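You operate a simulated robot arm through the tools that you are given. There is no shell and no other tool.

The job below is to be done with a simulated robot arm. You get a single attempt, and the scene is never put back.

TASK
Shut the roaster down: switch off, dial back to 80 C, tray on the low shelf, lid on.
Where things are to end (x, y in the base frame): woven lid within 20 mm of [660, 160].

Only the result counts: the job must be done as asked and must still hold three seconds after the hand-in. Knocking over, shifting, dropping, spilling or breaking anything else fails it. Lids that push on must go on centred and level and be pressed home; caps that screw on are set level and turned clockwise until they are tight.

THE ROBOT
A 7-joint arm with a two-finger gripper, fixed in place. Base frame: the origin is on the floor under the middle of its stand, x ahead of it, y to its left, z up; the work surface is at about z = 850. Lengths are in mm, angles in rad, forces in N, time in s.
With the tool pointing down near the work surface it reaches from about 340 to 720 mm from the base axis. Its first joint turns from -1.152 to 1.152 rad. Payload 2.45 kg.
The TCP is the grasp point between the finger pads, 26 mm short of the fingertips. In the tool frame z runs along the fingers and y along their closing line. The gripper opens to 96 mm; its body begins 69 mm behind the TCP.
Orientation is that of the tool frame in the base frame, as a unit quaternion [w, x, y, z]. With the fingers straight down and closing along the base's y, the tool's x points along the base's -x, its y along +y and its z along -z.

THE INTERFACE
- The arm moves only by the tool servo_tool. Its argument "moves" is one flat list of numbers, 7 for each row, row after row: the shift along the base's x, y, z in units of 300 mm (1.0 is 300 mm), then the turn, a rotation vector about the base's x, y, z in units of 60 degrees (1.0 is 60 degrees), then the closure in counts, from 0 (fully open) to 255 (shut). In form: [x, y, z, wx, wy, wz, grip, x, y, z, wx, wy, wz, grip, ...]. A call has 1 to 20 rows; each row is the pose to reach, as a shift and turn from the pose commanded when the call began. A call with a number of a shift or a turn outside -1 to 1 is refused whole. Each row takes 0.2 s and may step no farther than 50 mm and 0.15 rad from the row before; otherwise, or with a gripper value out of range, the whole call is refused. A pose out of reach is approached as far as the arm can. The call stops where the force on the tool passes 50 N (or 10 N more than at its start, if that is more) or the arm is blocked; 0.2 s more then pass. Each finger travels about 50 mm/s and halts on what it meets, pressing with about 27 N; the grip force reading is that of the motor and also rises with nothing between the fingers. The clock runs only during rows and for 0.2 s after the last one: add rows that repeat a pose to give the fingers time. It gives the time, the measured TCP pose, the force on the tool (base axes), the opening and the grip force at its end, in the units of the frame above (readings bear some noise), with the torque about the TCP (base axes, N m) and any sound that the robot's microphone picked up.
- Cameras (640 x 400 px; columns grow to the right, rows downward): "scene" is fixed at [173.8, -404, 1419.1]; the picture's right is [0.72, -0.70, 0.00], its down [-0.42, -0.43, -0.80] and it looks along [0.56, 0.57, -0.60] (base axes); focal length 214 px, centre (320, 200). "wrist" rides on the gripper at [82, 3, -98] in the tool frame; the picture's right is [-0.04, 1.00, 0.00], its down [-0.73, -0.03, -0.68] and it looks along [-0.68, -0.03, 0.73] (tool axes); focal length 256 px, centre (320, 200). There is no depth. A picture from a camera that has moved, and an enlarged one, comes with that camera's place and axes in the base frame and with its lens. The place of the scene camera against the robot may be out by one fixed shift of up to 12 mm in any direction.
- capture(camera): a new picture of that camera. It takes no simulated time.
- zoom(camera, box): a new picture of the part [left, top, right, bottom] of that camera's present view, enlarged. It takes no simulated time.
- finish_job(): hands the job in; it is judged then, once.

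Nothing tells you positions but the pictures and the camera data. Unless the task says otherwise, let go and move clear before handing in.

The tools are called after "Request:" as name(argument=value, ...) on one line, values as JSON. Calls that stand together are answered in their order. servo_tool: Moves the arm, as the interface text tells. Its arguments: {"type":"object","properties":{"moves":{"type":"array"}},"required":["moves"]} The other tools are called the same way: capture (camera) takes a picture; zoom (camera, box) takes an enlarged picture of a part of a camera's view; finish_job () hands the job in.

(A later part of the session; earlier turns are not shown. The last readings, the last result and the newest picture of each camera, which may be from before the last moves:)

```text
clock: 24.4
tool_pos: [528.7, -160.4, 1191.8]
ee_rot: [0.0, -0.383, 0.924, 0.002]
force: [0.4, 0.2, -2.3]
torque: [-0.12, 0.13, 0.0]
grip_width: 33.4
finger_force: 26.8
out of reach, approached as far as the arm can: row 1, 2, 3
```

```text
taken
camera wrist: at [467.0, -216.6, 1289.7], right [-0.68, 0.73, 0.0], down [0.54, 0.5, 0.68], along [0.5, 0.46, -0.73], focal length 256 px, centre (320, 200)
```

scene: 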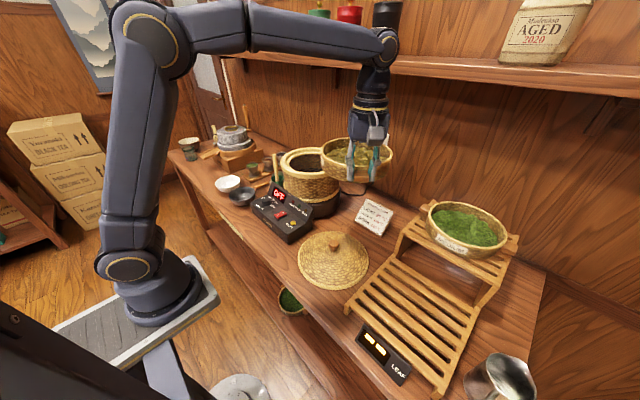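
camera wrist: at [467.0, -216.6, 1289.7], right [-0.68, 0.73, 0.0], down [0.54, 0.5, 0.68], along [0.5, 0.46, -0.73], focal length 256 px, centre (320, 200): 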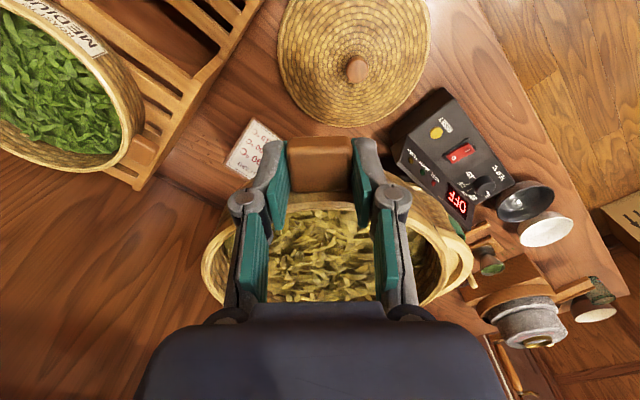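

The tray stays level in the grip. I'll continue the second leg to the rack.

Request:
servo_tool(moves=[-0.0442, -0.0724, 0, 0, 0, -0.075, 255, -0.0884, -0.1448, 0, 0, 0, -0.15, 255, -0.1326, -0.2172, 0, 0, 0, -0.225, 255, -0.1768, -0.2896, 0, 0, 0, -0.3, 255, -0.221, -0.362, 0, 0, 0, -0.375, 255, -0.2652, -0.4344, 0, 0, 0, -0.45, 255, -0.3094, -0.5068, 0, 0, 0, -0.525, 255, -0.3536, -0.5792, 0, 0, 0, -0.6, 255, -0.3978, -0.6516, 0, 0, 0, -0.675, 255, -0.442, -0.724, 0, 0, 0, -0.75, 255])

Request:
capture(camera="scene")

Request:
capture(camera="wrist")

```text
clock: 26.6
tool_pos: [395.4, -376.6, 1193.8]
ee_rot: [0.002, -0.001, 1.0, 0.0]
force: [0.0, -0.3, -1.7]
torque: [0.02, 0.16, 0.04]
grip_width: 33.5
finger_force: 26.7
```

```text
taken
```

scene: 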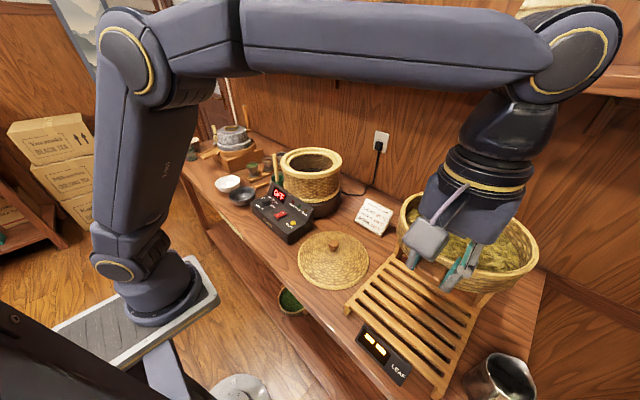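

```text
taken
camera wrist: at [313.2, -373.4, 1291.1], right [0.04, 1.0, 0.0], down [0.73, -0.03, 0.68], along [0.68, -0.03, -0.73], focal length 256 px, centre (320, 200)
```

wrist: 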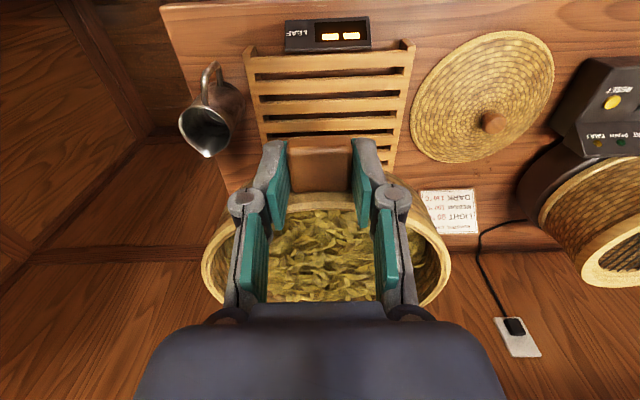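

Request:
zoom(camera="wrist", box=[220, 0, 440, 150])

Request:
zoom(camera="scene", box=[340, 190, 550, 400])

```text
2.67 times, centred on (330, 75) of wrist
camera zoom: at [313.2, -373.4, 1291.1], right [0.04, 1.0, 0.0], down [0.73, -0.03, 0.68], along [0.68, -0.03, -0.73], focal length 683 px, centre (293, 533)
```

zoom: 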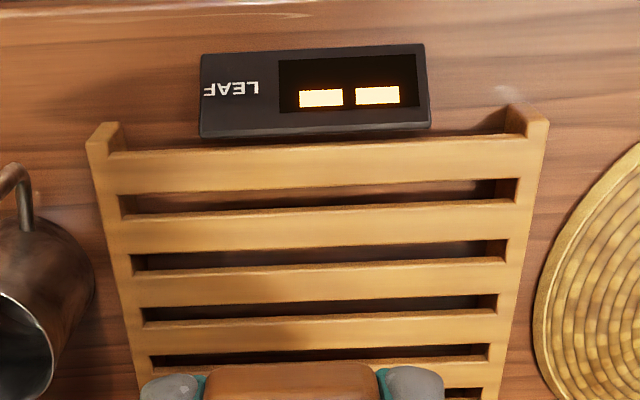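

```text
1.90 times, centred on (445, 295) of scene
camera zoom: at [173.9, -404.0, 1419.1], right [0.72, -0.7, 0.0], down [-0.42, -0.43, -0.8], along [0.56, 0.57, -0.6], focal length 408 px, centre (82, 19)
```

zoom: 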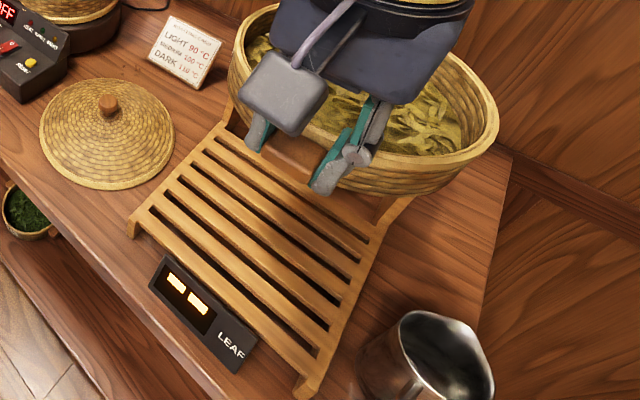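

I can see the low shelf clearly now: level slats at z about 885–897, centred near (508, -370). I'll lower the tray most of the way while centring it over the shelf.

Request:
servo_tool(moves=[0.01, 0.006, -0.08, 0, 0, 0, 255, 0.02, 0.012, -0.16, 0, 0, 0, 255, 0.03, 0.018, -0.24, 0, 0, 0, 255, 0.0387, 0.022, -0.32, 0, 0, 0, 255, 0.0387, 0.022, -0.4, 0, 0, 0, 255, 0.0387, 0.022, -0.48, 0, 0, 0, 255, 0.0387, 0.022, -0.56, 0, 0, 0, 255, 0.0387, 0.022, -0.61, 0, 0, 0, 255, 0.0387, 0.022, -0.66, 0, 0, 0, 255, 0.0387, 0.022, -0.66, 0, 0, 0, 255])

Request:
capture(camera="scene")

Request:
zoom(camera="scene", box=[340, 190, 550, 400])

Request:
capture(camera="wrist")

```text
clock: 28.8
tool_pos: [407.5, -370.2, 993.9]
ee_rot: [0.001, -0.001, 1.0, 0.001]
force: [-0.2, 0.3, -2.0]
torque: [0.01, 0.17, 0.01]
grip_width: 33.4
finger_force: 27.1
```

```text
taken
```

scene: 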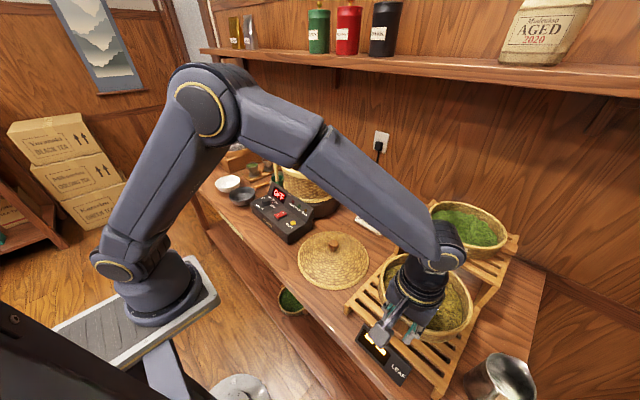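

```text
1.90 times, centred on (445, 295) of scene
camera zoom: at [173.8, -404.0, 1419.1], right [0.72, -0.7, 0.0], down [-0.42, -0.43, -0.8], along [0.56, 0.57, -0.6], focal length 408 px, centre (82, 19)
```

zoom: 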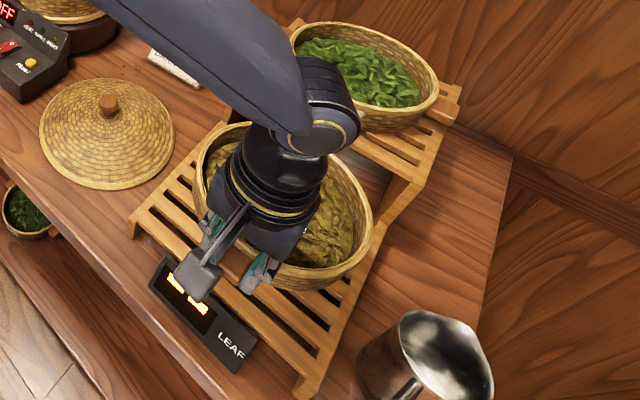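

```text
taken
camera wrist: at [324.1, -366.8, 1092.8], right [0.04, 1.0, 0.0], down [0.73, -0.03, 0.68], along [0.68, -0.02, -0.73], focal length 256 px, centre (320, 200)
```

wrist: 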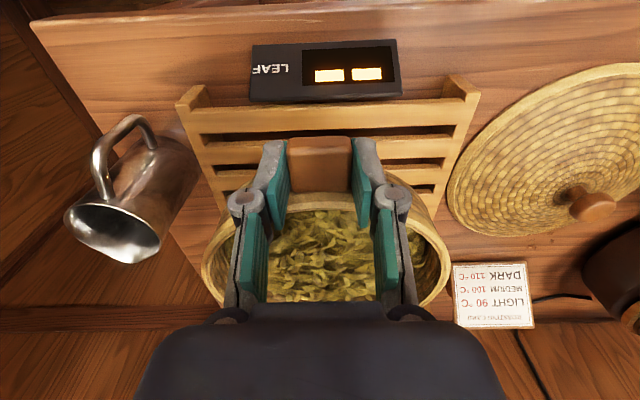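

The tray hangs level over the lower shelf. I'll go down in small steps, watching the force for touchdown.

Request:
servo_tool(moves=[0.006, 0.01, -0.04, 0, 0, 0, 255, 0.006, 0.01, -0.08, 0, 0, 0, 255, 0.006, 0.01, -0.09, 0, 0, 0, 255, 0.006, 0.01, -0.1, 0, 0, 0, 255, 0.006, 0.01, -0.1, 0, 0, 0, 255])

Request:
zoom(camera="scene", box=[360, 230, 500, 390])

```text
clock: 30.0
tool_pos: [408.6, -366.2, 965.1]
ee_rot: [0.002, -0.001, 1.0, 0.001]
force: [-0.1, -0.9, -1.7]
torque: [0.0, 0.17, 0.03]
grip_width: 33.5
finger_force: 27.1
```

```text
2.50 times, centred on (430, 310) of scene
camera zoom: at [173.8, -404.0, 1419.1], right [0.72, -0.7, 0.0], down [-0.42, -0.43, -0.8], along [0.56, 0.57, -0.6], focal length 536 px, centre (45, -75)
```

zoom: 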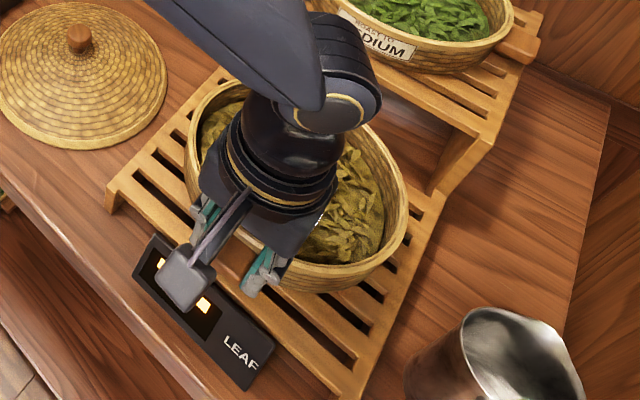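

Request:
servo_tool(moves=[0, 0, -0.007, 0, 0, 0, 255, 0, 0, -0.014, 0, 0, 0, 255, 0, 0, -0.021, 0, 0, 0, 255, 0, 0, -0.021, 0, 0, 0, 255])

```text
clock: 31.0
tool_pos: [408.1, -365.7, 958.3]
ee_rot: [0.002, -0.001, 1.0, 0.001]
force: [0.6, 0.2, -1.0]
torque: [-0.01, 0.15, -0.01]
grip_width: 33.3
finger_force: 26.8
```

No contact yet at TCP z 958, so I'll continue down in small steps.

Request:
servo_tool(moves=[0, 0, -0.006, 0, 0, 0, 255, 0, 0, -0.012, 0, 0, 0, 255, 0, 0, -0.018, 0, 0, 0, 255, 0, 0, -0.018, 0, 0, 0, 255])

Request:
zoom(camera="scene", box=[360, 230, 500, 390])

```text
clock: 32.0
tool_pos: [408.2, -366.4, 952.8]
ee_rot: [0.001, -0.001, 1.0, 0.001]
force: [0.5, -0.5, -0.9]
torque: [0.04, 0.14, -0.03]
grip_width: 33.3
finger_force: 27.3
```

```text
2.50 times, centred on (430, 310) of scene
camera zoom: at [173.8, -404.0, 1419.1], right [0.72, -0.7, 0.0], down [-0.42, -0.43, -0.8], along [0.56, 0.57, -0.6], focal length 536 px, centre (45, -75)
```

zoom: 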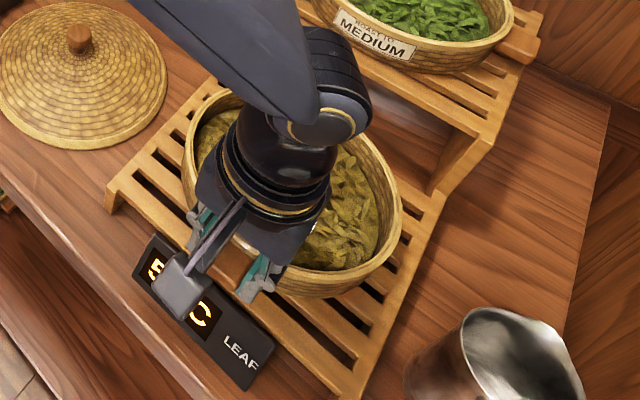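

The LEAF display woke up with a reading, which confirms this is the intended shelf. I'll continue down gently.

Request:
servo_tool(moves=[0, 0, -0.005, 0, 0, 0, 255, 0, 0, -0.01, 0, 0, 0, 255, 0, 0, -0.01, 0, 0, 0, 255])

Request:
capture(camera="wrist")

```text
clock: 32.8
tool_pos: [409.0, -366.1, 949.3]
ee_rot: [0.001, -0.001, 1.0, 0.0]
force: [-0.1, -0.4, -1.3]
torque: [-0.02, 0.17, 0.03]
grip_width: 33.6
finger_force: 27.2
```

```text
taken
camera wrist: at [325.6, -364.4, 1047.2], right [0.04, 1.0, 0.0], down [0.73, -0.03, 0.68], along [0.68, -0.02, -0.73], focal length 256 px, centre (320, 200)
```

wrist: 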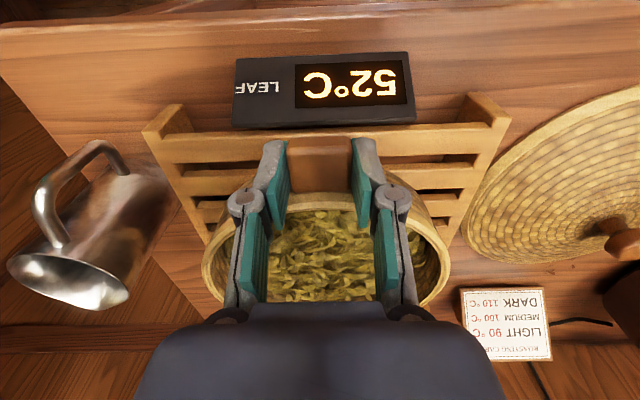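

LEAF reads 52°C. The tray still seems to be hanging, so I'll keep going down.

Request:
servo_tool(moves=[0, 0, -0.005, 0, 0, 0, 255, 0, 0, -0.01, 0, 0, 0, 255, 0, 0, -0.015, 0, 0, 0, 255, 0, 0, -0.015, 0, 0, 0, 255])

Request:
zoom(camera="scene", box=[360, 230, 500, 390])

```text
clock: 33.8
tool_pos: [408.1, -367.5, 944.7]
ee_rot: [0.001, -0.001, 1.0, 0.0]
force: [-1.0, -0.3, -1.5]
torque: [-0.04, 0.16, 0.02]
grip_width: 33.5
finger_force: 27.5
```

```text
2.50 times, centred on (430, 310) of scene
camera zoom: at [173.8, -404.0, 1419.1], right [0.72, -0.7, 0.0], down [-0.42, -0.43, -0.8], along [0.56, 0.57, -0.6], focal length 536 px, centre (45, -75)
```

zoom: 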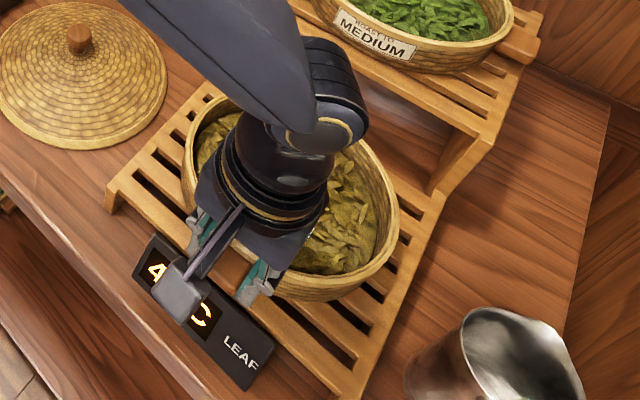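

Request:
servo_tool(moves=[0, 0, -0.005, 0, 0, 0, 255, 0, 0, -0.01, 0, 0, 0, 255, 0, 0, -0.015, 0, 0, 0, 255, 0, 0, -0.015, 0, 0, 0, 255])

```text
clock: 34.8
tool_pos: [409.5, -367.1, 941.2]
ee_rot: [0.002, 0.0, 1.0, 0.001]
force: [-0.1, 0.6, 4.7]
torque: [-0.05, -0.82, 0.08]
grip_width: 33.7
finger_force: 27.4
```

Touchdown: the force rose to +4.7 N. I'll open the fingers and check the tray before backing away.

Request:
servo_tool(moves=[0, 0, 0, 0, 0, 0, 160, 0, 0, 0, 0, 0, 0, 145, 0, 0, 0, 0, 0, 0, 110, 0, 0, 0, 0, 0, 0, 80, 0, 0, 0, 0, 0, 0, 80])

Request:
capture(camera="wrist")

Request:
zoom(camera="scene", box=[360, 230, 500, 390])

```text
clock: 36.0
tool_pos: [407.0, -366.6, 941.0]
ee_rot: [0.002, 0.0, 1.0, 0.001]
force: [0.3, 0.9, -0.1]
torque: [0.0, -0.04, 0.0]
grip_width: 66.0
finger_force: 0.1
```

```text
taken
camera wrist: at [325.7, -364.0, 1038.5], right [0.04, 1.0, 0.0], down [0.73, -0.03, 0.68], along [0.68, -0.02, -0.73], focal length 256 px, centre (320, 200)
```

wrist: 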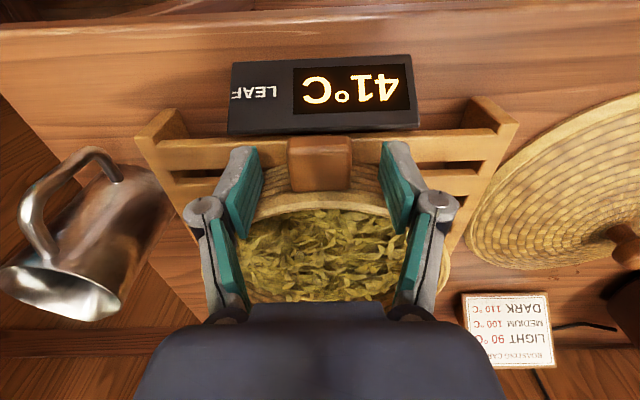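

```text
2.50 times, centred on (430, 310) of scene
camera zoom: at [173.8, -404.0, 1419.1], right [0.72, -0.7, 0.0], down [-0.42, -0.43, -0.8], along [0.56, 0.57, -0.6], focal length 536 px, centre (45, -75)
```

zoom: 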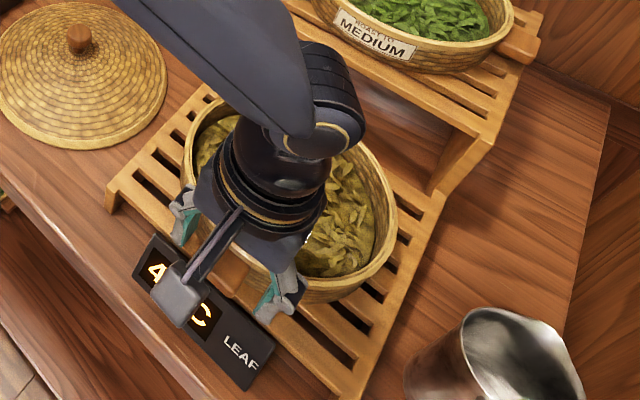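

The tray is released on the low shelf, with LEAF at 41°C and cooling. I'll lift away and go look at the lid's knob, which I estimate at about (511, -105, 910).

Request:
servo_tool(moves=[0, 0, 0.05, 0, 0, 0, 80, 0, 0, 0.17, 0, 0, 0, 80, 0, 0, 0.3, 0, 0, 0, 80, 0, 0, 0.43, 0, 0, 0, 80, 0, 0, 0.5, 0, 0, 0, 80, 0.01, 0.13, 0.5, 0, 0, 0, 40, 0.02, 0.27, 0.5, 0, 0, 0, 0, 0.03, 0.41, 0.48, 0, 0, 0, 0, 0.04, 0.55, 0.44, 0, 0, 0, 0, 0.045, 0.69, 0.38, 0, 0, 0, 0, 0.045, 0.8, 0.32, 0, 0, 0, 0, 0.045, 0.87, 0.27, 0, 0, 0, 0, 0.045, 0.87, 0.27, 0, 0, 0, 0])

Request:
capture(camera="wrist")

Request:
capture(camera="scene")

```text
clock: 38.8
tool_pos: [420.9, -107.1, 1020.3]
ee_rot: [0.002, -0.001, 1.0, 0.0]
force: [0.1, -0.3, 0.4]
torque: [0.03, 0.01, 0.02]
grip_width: 96.0
finger_force: 0.0
```

```text
taken
camera wrist: at [338.4, -104.0, 1119.6], right [0.04, 1.0, 0.0], down [0.73, -0.03, 0.68], along [0.68, -0.03, -0.73], focal length 256 px, centre (320, 200)
```

wrist: 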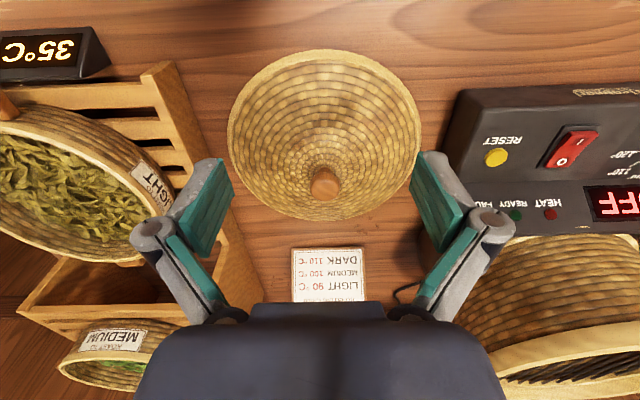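

```text
taken
```

scene: 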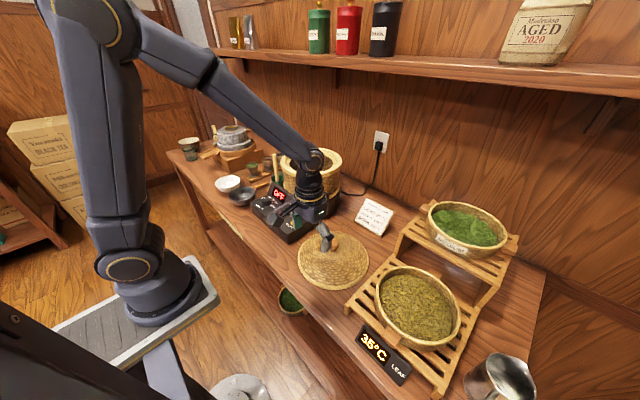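

The tray sits on the lower shelf. I'll zoom to confirm it is seated and to measure the lid and knob.

Request:
zoom(camera="scene", box=[340, 190, 530, 400])

Request:
zoom(camera="wrist", box=[220, 40, 430, 230])

Request:
zoom(camera="scene", box=[290, 210, 380, 300])

```text
1.90 times, centred on (435, 295) of scene
camera zoom: at [173.8, -403.9, 1419.1], right [0.72, -0.7, 0.0], down [-0.42, -0.43, -0.8], along [0.56, 0.57, -0.6], focal length 408 px, centre (101, 19)
```

zoom: 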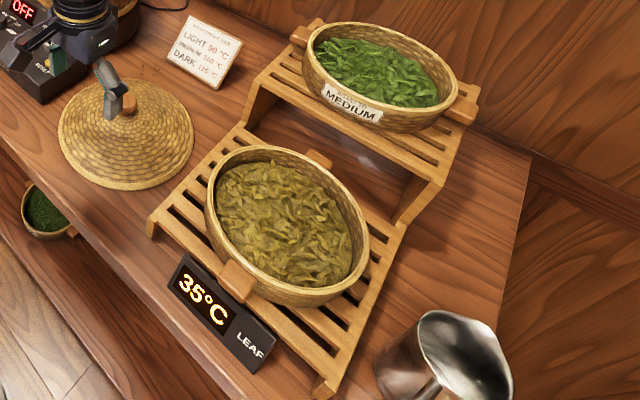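

```text
2.11 times, centred on (325, 135) of wrist
camera zoom: at [338.4, -104.0, 1119.6], right [0.04, 1.0, 0.0], down [0.73, -0.03, 0.68], along [0.68, -0.03, -0.73], focal length 539 px, centre (310, 337)
```

zoom: 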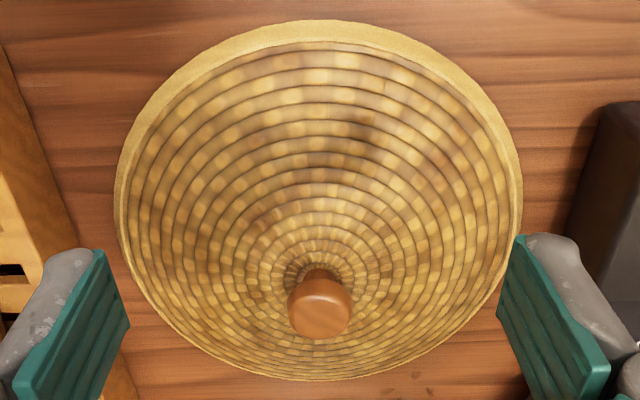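

```text
4.44 times, centred on (335, 255) of scene
camera zoom: at [173.8, -403.9, 1419.1], right [0.72, -0.7, 0.0], down [-0.42, -0.43, -0.8], along [0.56, 0.57, -0.6], focal length 953 px, centre (253, -44)
```

zoom: 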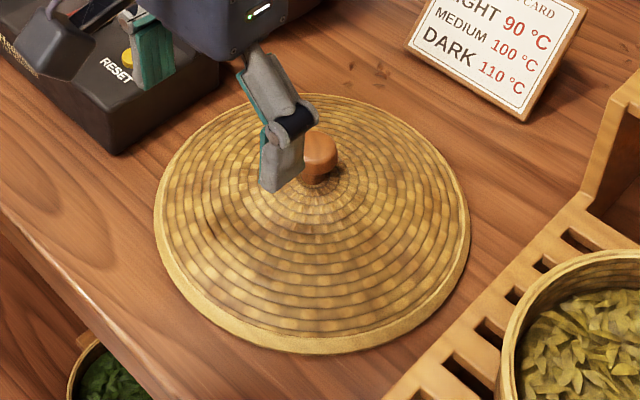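

The lid's centre and knob are near (513, -106). The knob is about 33 mm wide, with its top at z about 915 and the cone's apex at about 890. I'll hover the open gripper over the knob.

Request:
servo_tool(moves=[0.1, 0.001, -0.03, 0, 0, 0, 0, 0.2, 0.002, -0.06, 0, 0, 0, 0, 0.307, 0.003, -0.1, 0, 0, 0, 0, 0.307, 0.003, -0.17, 0, 0, 0, 0, 0.307, 0.003, -0.22, 0, 0, 0, 0, 0.307, 0.003, -0.22, 0, 0, 0, 0])

Request:
capture(camera="wrist")

Request:
zoom(camera="scene", box=[290, 210, 380, 300])

```text
clock: 40.2
tool_pos: [513.6, -105.8, 956.9]
ee_rot: [0.002, -0.002, 1.0, 0.001]
force: [-0.2, -0.6, 0.6]
torque: [-0.02, 0.0, -0.03]
grip_width: 96.1
finger_force: 0.0
```

```text
taken
camera wrist: at [431.5, -102.1, 1054.5], right [0.04, 1.0, 0.0], down [0.73, -0.03, 0.68], along [0.68, -0.02, -0.73], focal length 256 px, centre (320, 200)
```

wrist: 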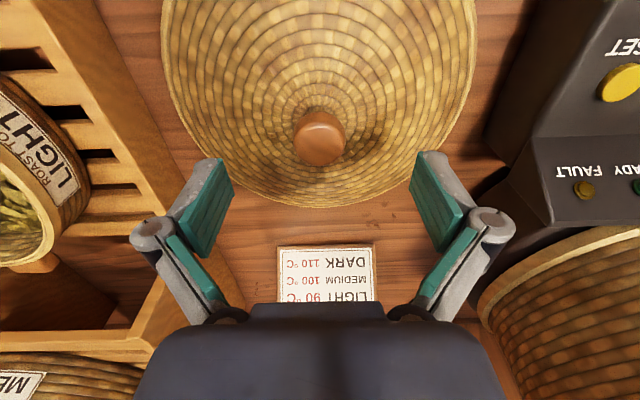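

```text
4.44 times, centred on (335, 255) of scene
camera zoom: at [173.8, -404.0, 1419.1], right [0.72, -0.7, 0.0], down [-0.42, -0.43, -0.8], along [0.56, 0.57, -0.6], focal length 953 px, centre (253, -44)
```

zoom: 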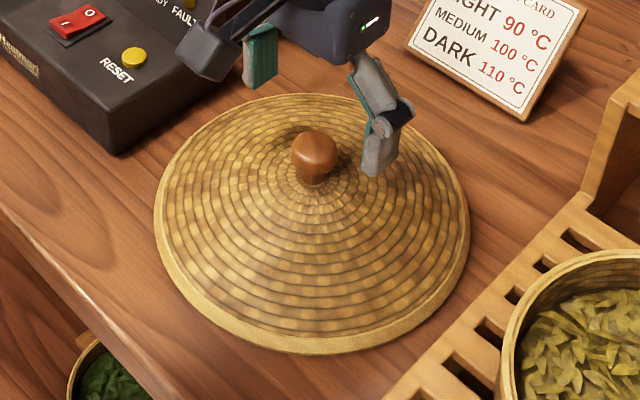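

The knob is centred between the fingers. I'll descend to TCP z about 921 and close on it.

Request:
servo_tool(moves=[-0.006, 0.001, -0.04, 0, 0, 0, 0, -0.006, 0.001, -0.08, 0, 0, 0, 0, -0.006, 0.001, -0.105, 0, 0, 0, 0, -0.006, 0.001, -0.12, 0, 0, 0, 0, -0.006, 0.001, -0.12, 0, 0, 0, 80, -0.006, 0.001, -0.12, 0, 0, 0, 130, -0.006, 0.001, -0.12, 0, 0, 0, 180, -0.006, 0.001, -0.12, 0, 0, 0, 255, -0.006, 0.001, -0.12, 0, 0, 0, 255])

Request:
capture(camera="wrist")

Request:
zoom(camera="scene", box=[290, 210, 380, 300])

```text
clock: 42.2
tool_pos: [511.4, -104.9, 919.7]
ee_rot: [0.002, -0.001, 1.0, 0.001]
force: [0.1, -0.3, 0.6]
torque: [-0.02, -0.01, 0.05]
grip_width: 32.2
finger_force: 26.7
```

```text
taken
camera wrist: at [429.2, -101.9, 1017.4], right [0.04, 1.0, 0.0], down [0.73, -0.03, 0.68], along [0.68, -0.03, -0.73], focal length 256 px, centre (320, 200)
```

wrist: 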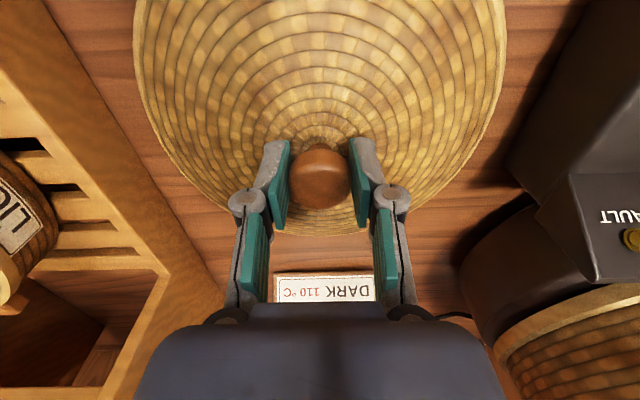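

```text
4.44 times, centred on (335, 255) of scene
camera zoom: at [173.8, -404.0, 1419.1], right [0.72, -0.7, 0.0], down [-0.42, -0.43, -0.8], along [0.56, 0.57, -0.6], focal length 953 px, centre (253, -44)
```

zoom: 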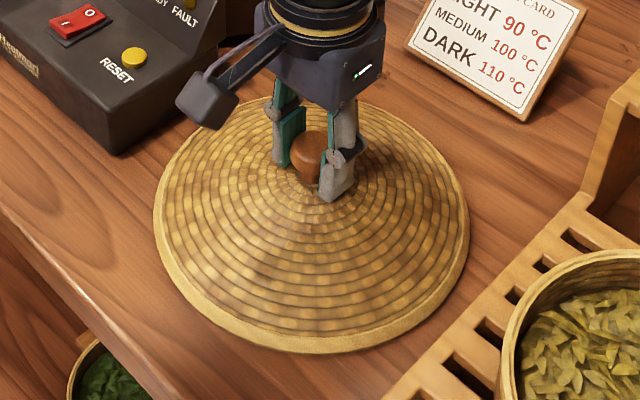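

The knob is gripped at 32 mm. I'll lift gently and check that the lid hangs level.

Request:
servo_tool(moves=[0, 0, 0.02, 0, 0, 0, 255, 0, 0, 0.05, 0, 0, 0, 255, 0, 0, 0.1, 0, 0, 0, 255, 0, 0, 0.15, 0, 0, 0, 255, 0, 0, 0.2, 0, 0, 0, 255, 0, 0, 0.2, 0, 0, 0, 255])

Request:
capture(camera="wrist")

Request:
zoom(camera="scene", box=[270, 170, 390, 290])

```text
clock: 43.6
tool_pos: [512.1, -105.7, 982.7]
ee_rot: [0.001, -0.001, 1.0, 0.001]
force: [-0.6, -0.3, -1.9]
torque: [0.02, -0.03, -0.01]
grip_width: 32.2
finger_force: 26.8
```

```text
taken
camera wrist: at [429.7, -102.1, 1079.0], right [0.04, 1.0, 0.0], down [0.73, -0.03, 0.68], along [0.68, -0.02, -0.73], focal length 256 px, centre (320, 200)
```

wrist: 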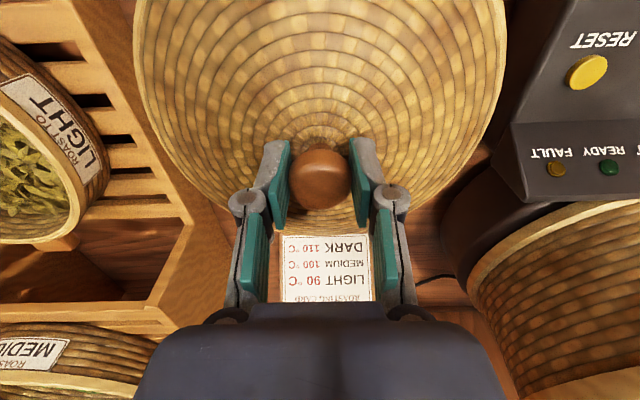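

```text
3.33 times, centred on (330, 230) of scene
camera zoom: at [173.8, -404.0, 1419.1], right [0.72, -0.7, 0.0], down [-0.42, -0.43, -0.8], along [0.56, 0.57, -0.6], focal length 715 px, centre (287, 100)
```

zoom: 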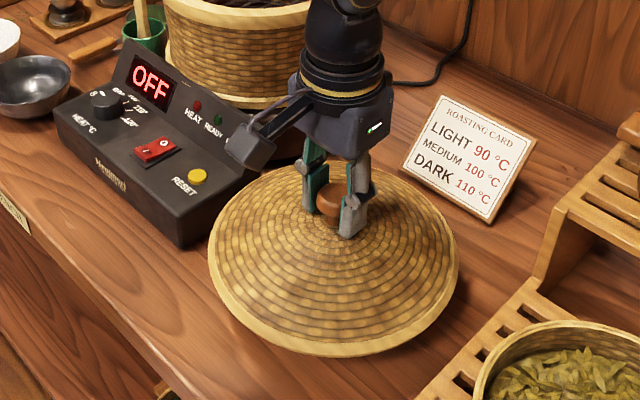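

The lid lifts level and weighs about 2 N. I'll raise it to about z 1145 so it clears the roaster's rim.

Request:
servo_tool(moves=[0, 0, 0.08, 0, 0, 0, 255, 0, 0, 0.18, 0, 0, 0, 255, 0, 0, 0.28, 0, 0, 0, 255, 0, 0, 0.38, 0, 0, 0, 255, 0, 0, 0.47, 0, 0, 0, 255, 0, 0, 0.54, 0, 0, 0, 255, 0.04, 0.072, 0.54, 0, 0, 0, 255, 0.08, 0.144, 0.54, 0, 0, 0, 255, 0.12, 0.216, 0.54, 0, 0, 0, 255, 0.16, 0.288, 0.54, 0, 0, 0, 255, 0.2, 0.36, 0.54, 0, 0, 0, 255, 0.24, 0.432, 0.54, 0, 0, 0, 255, 0.27, 0.49, 0.54, 0, 0, 0, 255, 0.29, 0.53, 0.54, 0, 0, 0, 255])

Request:
capture(camera="wrist")

Request:
capture(camera="scene")

```text
clock: 46.6
tool_pos: [598.2, 55.2, 1140.9]
ee_rot: [0.001, -0.001, 1.0, 0.001]
force: [0.0, 0.3, -1.7]
torque: [0.0, 0.04, -0.02]
grip_width: 32.2
finger_force: 26.9
```

```text
taken
camera wrist: at [516.9, 57.6, 1238.5], right [0.04, 1.0, 0.0], down [0.73, -0.03, 0.68], along [0.68, -0.03, -0.73], focal length 256 px, centre (320, 200)
```

wrist: 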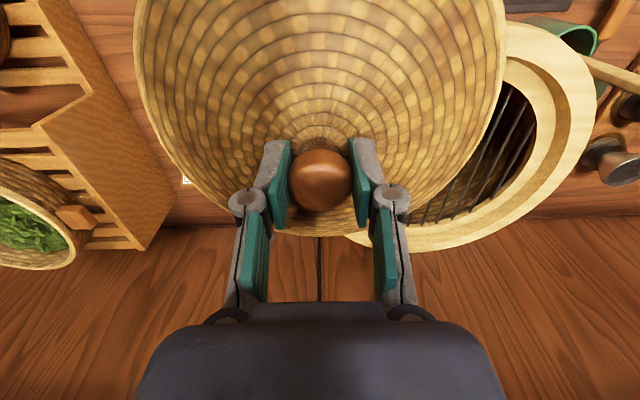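

```text
taken
```

scene: 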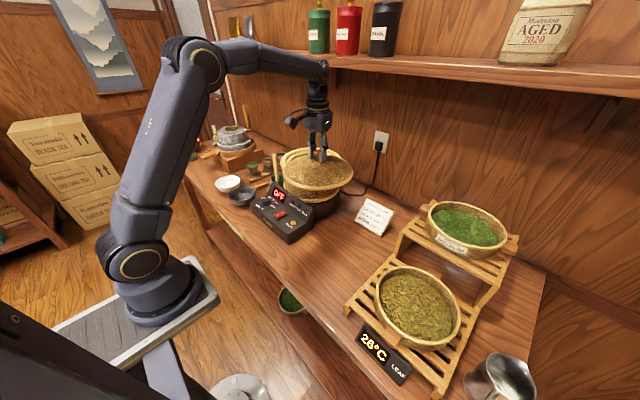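

Let me check the clearance under the lid and refine the roaster's centre from this view.

Request:
zoom(camera="scene", box=[260, 120, 370, 220])

Request:
zoom(camera="wrist", box=[300, 0, 640, 270])

```text
4.00 times, centred on (315, 170) of scene
camera zoom: at [173.9, -404.0, 1419.1], right [0.72, -0.7, 0.0], down [-0.42, -0.43, -0.8], along [0.56, 0.57, -0.6], focal length 858 px, centre (340, 320)
```

zoom: 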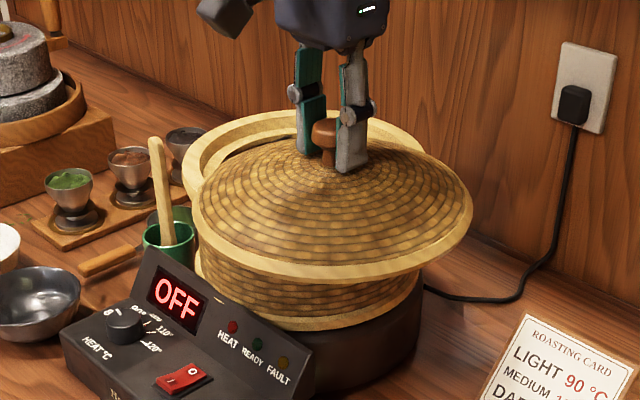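

```text
1.48 times, centred on (470, 135) of wrist
camera zoom: at [516.9, 57.6, 1238.5], right [0.04, 1.0, 0.0], down [0.73, -0.03, 0.68], along [0.68, -0.03, -0.73], focal length 379 px, centre (98, 296)
```

zoom: 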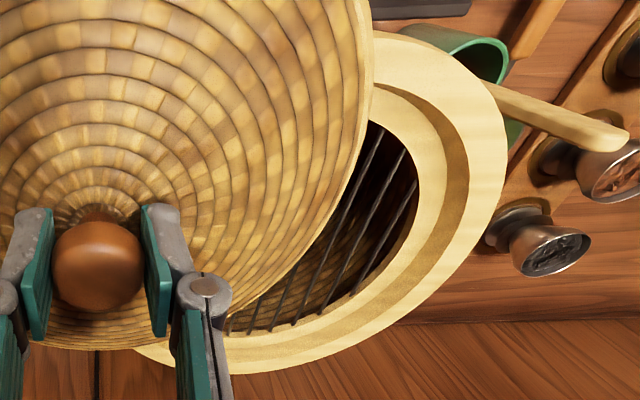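

The lid's underside is about 13 mm above the rim, and the wooden stick in the green cup stays clear of the lid's final footprint. I'll move the last 122 mm to (660, 160).

Request:
servo_tool(moves=[0.0415, 0.07, 0.003, 0, 0, 0, 255, 0.083, 0.14, 0.006, 0, 0, 0, 255, 0.1245, 0.21, 0.006, 0, 0, 0, 255, 0.166, 0.28, 0.006, 0, 0, 0, 255, 0.19, 0.325, 0.006, 0, 0, 0, 255, 0.2077, 0.35, 0.006, 0, 0, 0, 255, 0.2077, 0.35, 0.006, 0, 0, 0, 255])

Request:
capture(camera="wrist")

Request:
zoom(camera="scene", box=[260, 120, 370, 220])

```text
clock: 48.2
tool_pos: [662.1, 159.2, 1142.8]
ee_rot: [0.002, -0.001, 1.0, 0.001]
force: [0.2, -1.0, -2.1]
torque: [0.0, 0.02, 0.0]
grip_width: 32.4
finger_force: 26.4
```

```text
taken
camera wrist: at [579.3, 161.6, 1241.4], right [0.04, 1.0, 0.0], down [0.73, -0.03, 0.68], along [0.68, -0.03, -0.73], focal length 256 px, centre (320, 200)
```

wrist: 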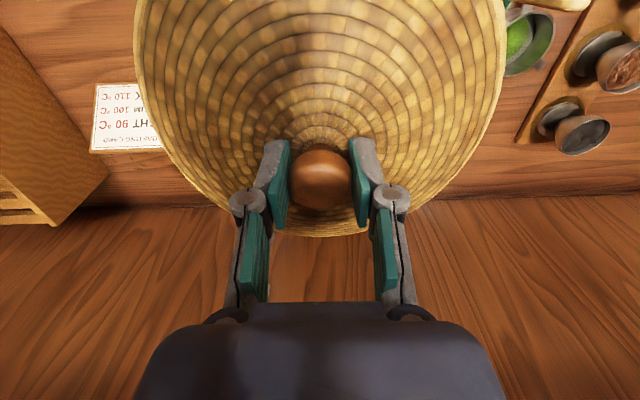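

```text
4.00 times, centred on (315, 170) of scene
camera zoom: at [173.9, -403.9, 1419.1], right [0.72, -0.7, 0.0], down [-0.42, -0.43, -0.8], along [0.56, 0.57, -0.6], focal length 858 px, centre (340, 320)
```

zoom: 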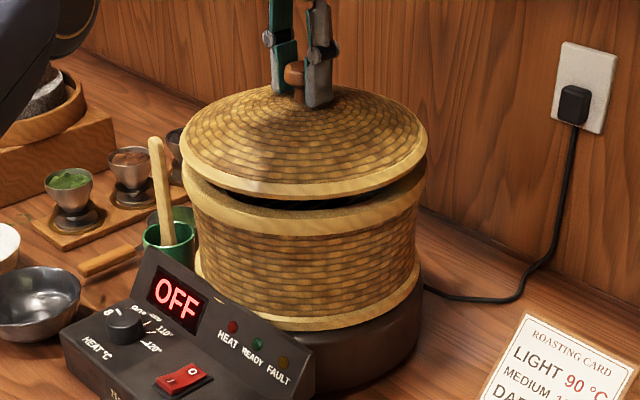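

The lid is aligned over the rim. I'll lower it in small steps with a slight -1.5 mm x correction.

Request:
servo_tool(moves=[-0.005, 0.002, -0.01, 0, 0, 0, 255, -0.005, 0.002, -0.02, 0, 0, 0, 255, -0.005, 0.002, -0.03, 0, 0, 0, 255, -0.005, 0.002, -0.035, 0, 0, 0, 255, -0.005, 0.002, -0.035, 0, 0, 0, 255])

Request:
zoom(camera="scene", box=[270, 130, 350, 210])

```text
clock: 49.4
tool_pos: [659.8, 160.3, 1134.9]
ee_rot: [0.003, -0.001, 1.0, 0.001]
force: [-0.7, 0.6, -1.4]
torque: [0.02, -0.04, -0.01]
grip_width: 32.3
finger_force: 27.3
```

```text
5.00 times, centred on (310, 170) of scene
camera zoom: at [173.9, -404.0, 1419.1], right [0.72, -0.7, 0.0], down [-0.42, -0.43, -0.8], along [0.56, 0.57, -0.6], focal length 1072 px, centre (370, 350)
```

zoom: 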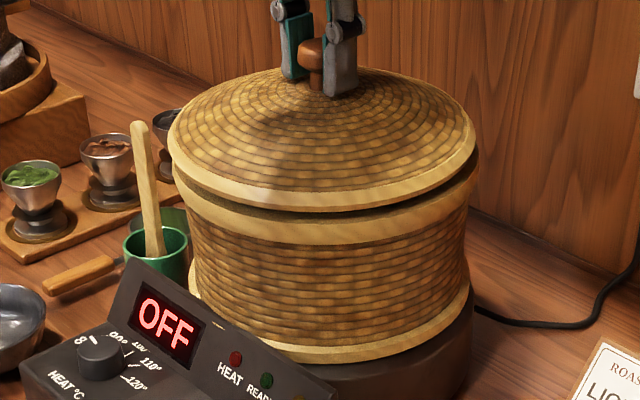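

Request:
zoom(camera="scene", box=[275, 145, 305, 185])

Request:
zoom(camera="scene", box=[320, 145, 350, 185])

```text
10.00 times, centred on (290, 165) of scene
camera zoom: at [173.9, -404.0, 1419.1], right [0.72, -0.7, 0.0], down [-0.42, -0.43, -0.8], along [0.56, 0.57, -0.6], focal length 2145 px, centre (620, 550)
```

zoom: 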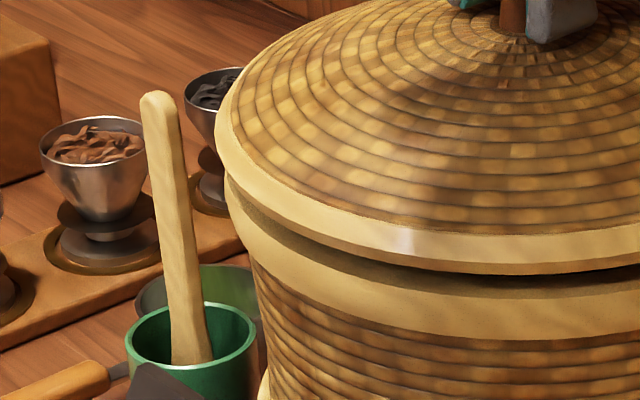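

```text
10.00 times, centred on (335, 165) of scene
camera zoom: at [173.9, -404.0, 1419.1], right [0.72, -0.7, 0.0], down [-0.42, -0.43, -0.8], along [0.56, 0.57, -0.6], focal length 2145 px, centre (170, 550)
```

zoom: 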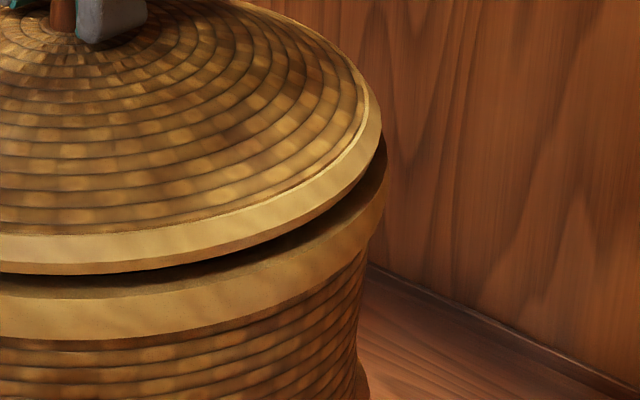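

The lid looks about 2 mm off along the camera's right, so I'll shift (+1.5, -1.5) and continue down in fine steps.

Request:
servo_tool(moves=[0.005, -0.005, -0.005, 0, 0, 0, 255, 0.005, -0.005, -0.01, 0, 0, 0, 255, 0.005, -0.005, -0.015, 0, 0, 0, 255, 0.005, -0.005, -0.015, 0, 0, 0, 255])

```text
clock: 50.4
tool_pos: [660.2, 159.4, 1130.6]
ee_rot: [0.002, -0.001, 1.0, 0.001]
force: [0.7, 0.4, -1.7]
torque: [-0.02, 0.0, 0.0]
grip_width: 32.3
finger_force: 27.2
```

Request:
servo_tool(moves=[0, 0, -0.005, 0, 0, 0, 255, 0, 0, -0.01, 0, 0, 0, 255, 0, 0, -0.01, 0, 0, 0, 255])

Request:
zoom(camera="scene", box=[270, 130, 350, 210])

```text
clock: 51.2
tool_pos: [660.8, 158.6, 1126.7]
ee_rot: [0.002, -0.001, 1.0, 0.0]
force: [0.3, -0.4, -1.4]
torque: [-0.01, 0.01, 0.0]
grip_width: 32.1
finger_force: 27.0
```

```text
5.00 times, centred on (310, 170) of scene
camera zoom: at [173.9, -404.0, 1419.1], right [0.72, -0.7, 0.0], down [-0.42, -0.43, -0.8], along [0.56, 0.57, -0.6], focal length 1072 px, centre (370, 350)
```

zoom: 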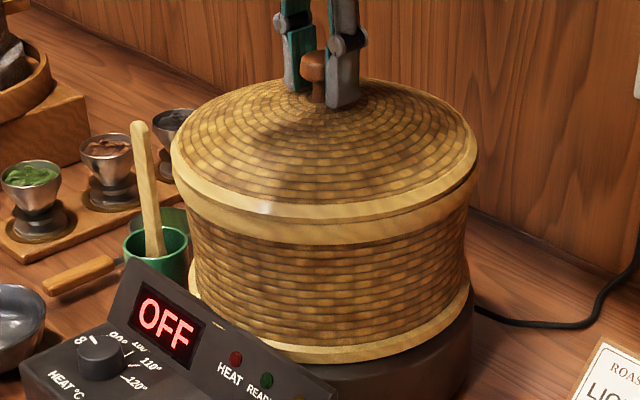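

The lid is almost seated but still hanging, so I'll continue down 2 mm at a time.

Request:
servo_tool(moves=[0, 0, -0.004, 0, 0, 0, 255, 0, 0, -0.008, 0, 0, 0, 255, 0, 0, -0.008, 0, 0, 0, 255])

```text
clock: 52.0
tool_pos: [660.8, 159.0, 1125.2]
ee_rot: [0.003, -0.001, 1.0, 0.001]
force: [-1.3, 0.9, 6.7]
torque: [-0.03, 0.18, 0.07]
grip_width: 32.3
finger_force: 27.2
```

Contact is made at 6.7 N. I'll press a little more to be sure it is home, watching the force.

Request:
servo_tool(moves=[0, 0, -0.003, 0, 0, 0, 255, 0, 0, -0.006, 0, 0, 0, 255, 0, 0, -0.006, 0, 0, 0, 255])

Request:
zoom(camera="scene", box=[270, 130, 350, 210])

Request:
capture(camera="wrist")

```text
clock: 52.8
tool_pos: [659.8, 159.4, 1124.5]
ee_rot: [0.005, -0.001, 1.0, 0.001]
force: [-1.6, 1.1, 24.5]
torque: [-0.08, -0.04, 0.06]
grip_width: 32.8
finger_force: 27.2
```

```text
5.00 times, centred on (310, 170) of scene
camera zoom: at [173.2, -404.1, 1419.2], right [0.72, -0.7, 0.0], down [-0.42, -0.43, -0.8], along [0.56, 0.57, -0.6], focal length 1072 px, centre (370, 350)
```

zoom: 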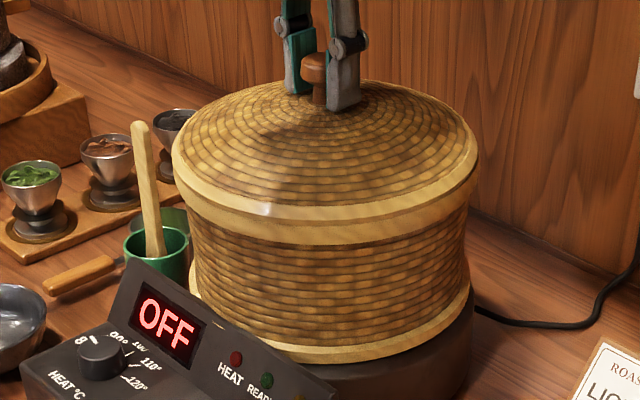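

```text
taken
camera wrist: at [577.5, 161.3, 1221.3], right [0.04, 1.0, 0.0], down [0.73, -0.03, 0.69], along [0.69, -0.02, -0.73], focal length 256 px, centre (320, 200)
```

wrist: 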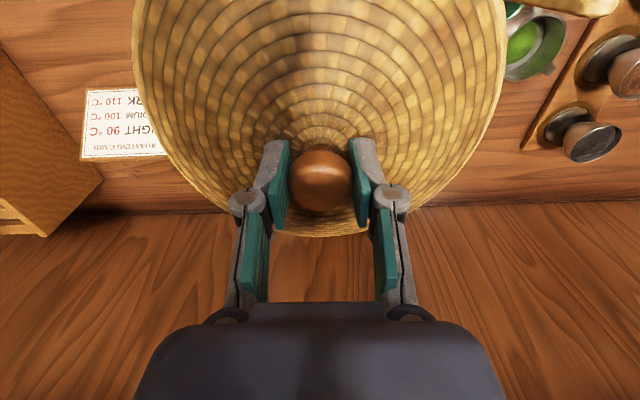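

The lid is seated firmly: 24 N with under 1 mm of travel. I'll relieve the pressure, open the fingers, and rise while backing away.

Request:
servo_tool(moves=[0, 0, 0.004, 0, 0, 0, 255, 0, 0, 0.007, 0, 0, 0, 255, 0, 0, 0.007, 0, 0, 0, 160, 0, 0, 0.007, 0, 0, 0, 140, 0, 0, 0.007, 0, 0, 0, 100, 0, 0, 0.007, 0, 0, 0, 60, 0, 0, 0.007, 0, 0, 0, 60])

Request:
zoom(camera="scene", box=[270, 130, 350, 210])

```text
clock: 54.4
tool_pos: [660.4, 158.5, 1124.2]
ee_rot: [0.002, 0.0, 1.0, 0.001]
force: [0.4, -0.2, -0.2]
torque: [0.01, 0.0, 0.01]
grip_width: 73.4
finger_force: 0.0
```

```text
5.00 times, centred on (310, 170) of scene
camera zoom: at [173.8, -404.0, 1419.1], right [0.72, -0.7, 0.0], down [-0.42, -0.43, -0.8], along [0.56, 0.57, -0.6], focal length 1072 px, centre (370, 350)
```

zoom: 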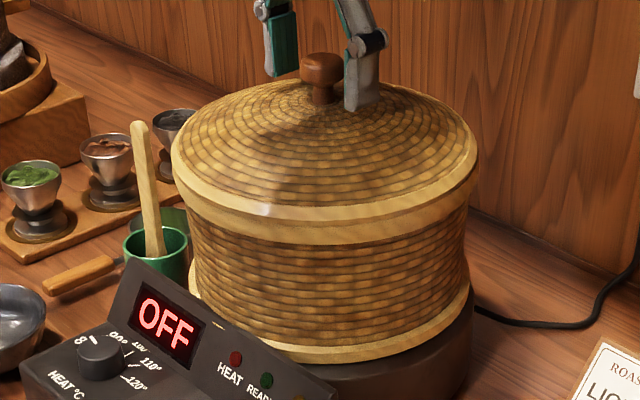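

The gripper is released and the lid sits level. I'll rise and retreat toward the robot.

Request:
servo_tool(moves=[0, 0, 0.03, 0, 0, 0, 60, 0, 0, 0.07, 0, 0, 0, 60, -0.03, 0, 0.11, 0, 0, 0, 60, -0.1, 0, 0.17, 0, 0, 0, 60, -0.2, 0, 0.25, 0, 0, 0, 60, -0.3, 0, 0.33, 0, 0, 0, 60, -0.42, 0, 0.4, 0, 0, 0, 60, -0.55, 0, 0.46, 0, 0, 0, 60, -0.7, 0, 0.52, 0, 0, 0, 60, -0.8, 0, 0.55, 0, 0, 0, 60])

Request:
capture(camera="scene")

Request:
capture(camera="wrist")

Request:
zoom(camera="scene", box=[230, 120, 390, 250])

Request:
zoom(camera="scene", box=[340, 190, 530, 400])

```text
clock: 56.6
tool_pos: [418.1, 155.6, 1290.3]
ee_rot: [0.002, 0.0, 1.0, 0.001]
force: [-0.8, 0.4, -0.5]
torque: [-0.05, -0.01, -0.03]
grip_width: 73.7
finger_force: 0.2
```

```text
taken
```

scene: 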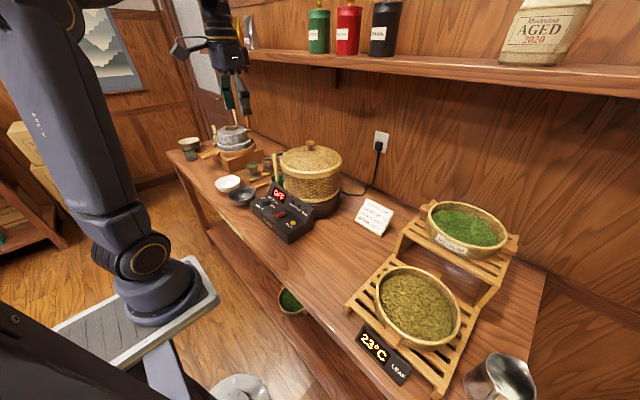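

```text
taken
camera wrist: at [336.1, 158.8, 1389.2], right [0.04, 1.0, 0.0], down [0.73, -0.03, 0.68], along [0.68, -0.03, -0.73], focal length 256 px, centre (320, 200)
```

wrist: 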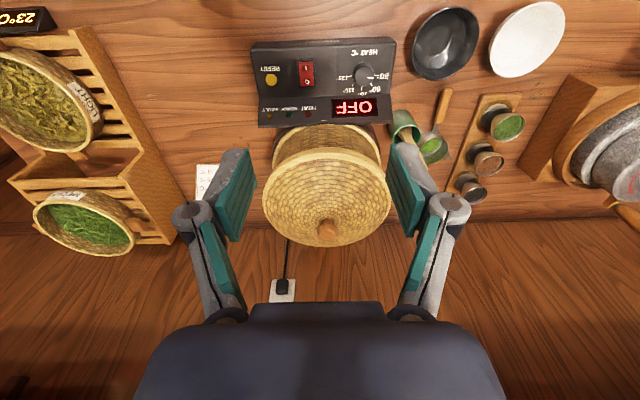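

```text
3.08 times, centred on (310, 185) of scene
camera zoom: at [173.8, -404.0, 1419.1], right [0.72, -0.7, 0.0], down [-0.42, -0.43, -0.8], along [0.56, 0.57, -0.6], focal length 660 px, centre (351, 246)
```

zoom: 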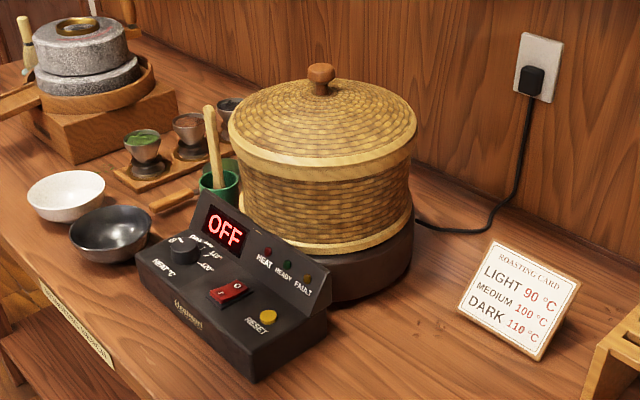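

```text
1.90 times, centred on (435, 295) of scene
camera zoom: at [173.8, -404.0, 1419.1], right [0.72, -0.7, 0.0], down [-0.42, -0.43, -0.8], along [0.56, 0.57, -0.6], focal length 408 px, centre (101, 19)
```

zoom: 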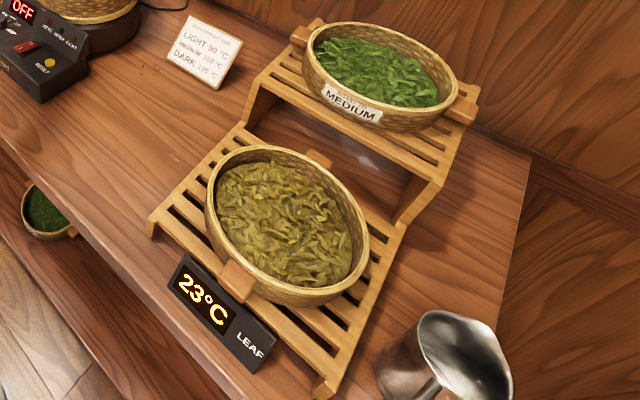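

Everything looks in place. I'll check the dial pointer and switch from this overhead angle once more before handing in.

Request:
zoom(camera="wrist", box=[330, 40, 410, 100])

Request:
zoom(camera="wrist", box=[240, 100, 420, 260])

```text
6.67 times, centred on (370, 70) of wrist
camera zoom: at [336.1, 158.8, 1389.2], right [0.04, 1.0, 0.0], down [0.73, -0.03, 0.68], along [0.68, -0.03, -0.73], focal length 1707 px, centre (-13, 1067)
```

zoom: 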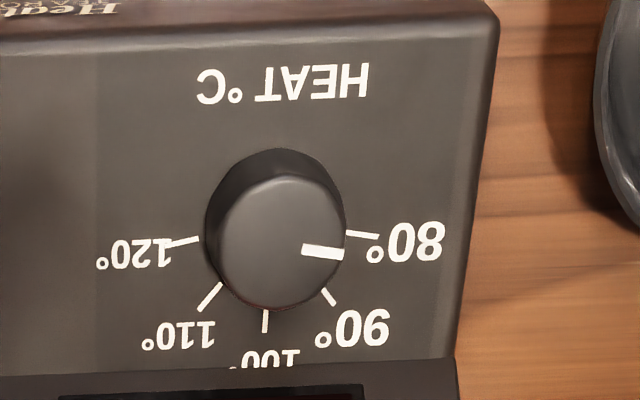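

```text
2.50 times, centred on (330, 180) of wrist
camera zoom: at [336.1, 158.8, 1389.2], right [0.04, 1.0, 0.0], down [0.73, -0.03, 0.68], along [0.68, -0.03, -0.73], focal length 640 px, centre (295, 250)
```

zoom: 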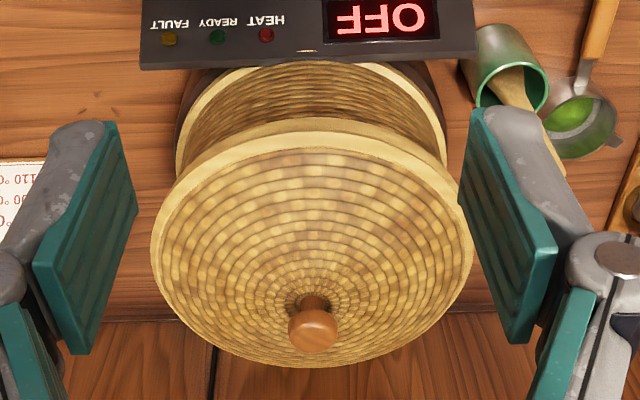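

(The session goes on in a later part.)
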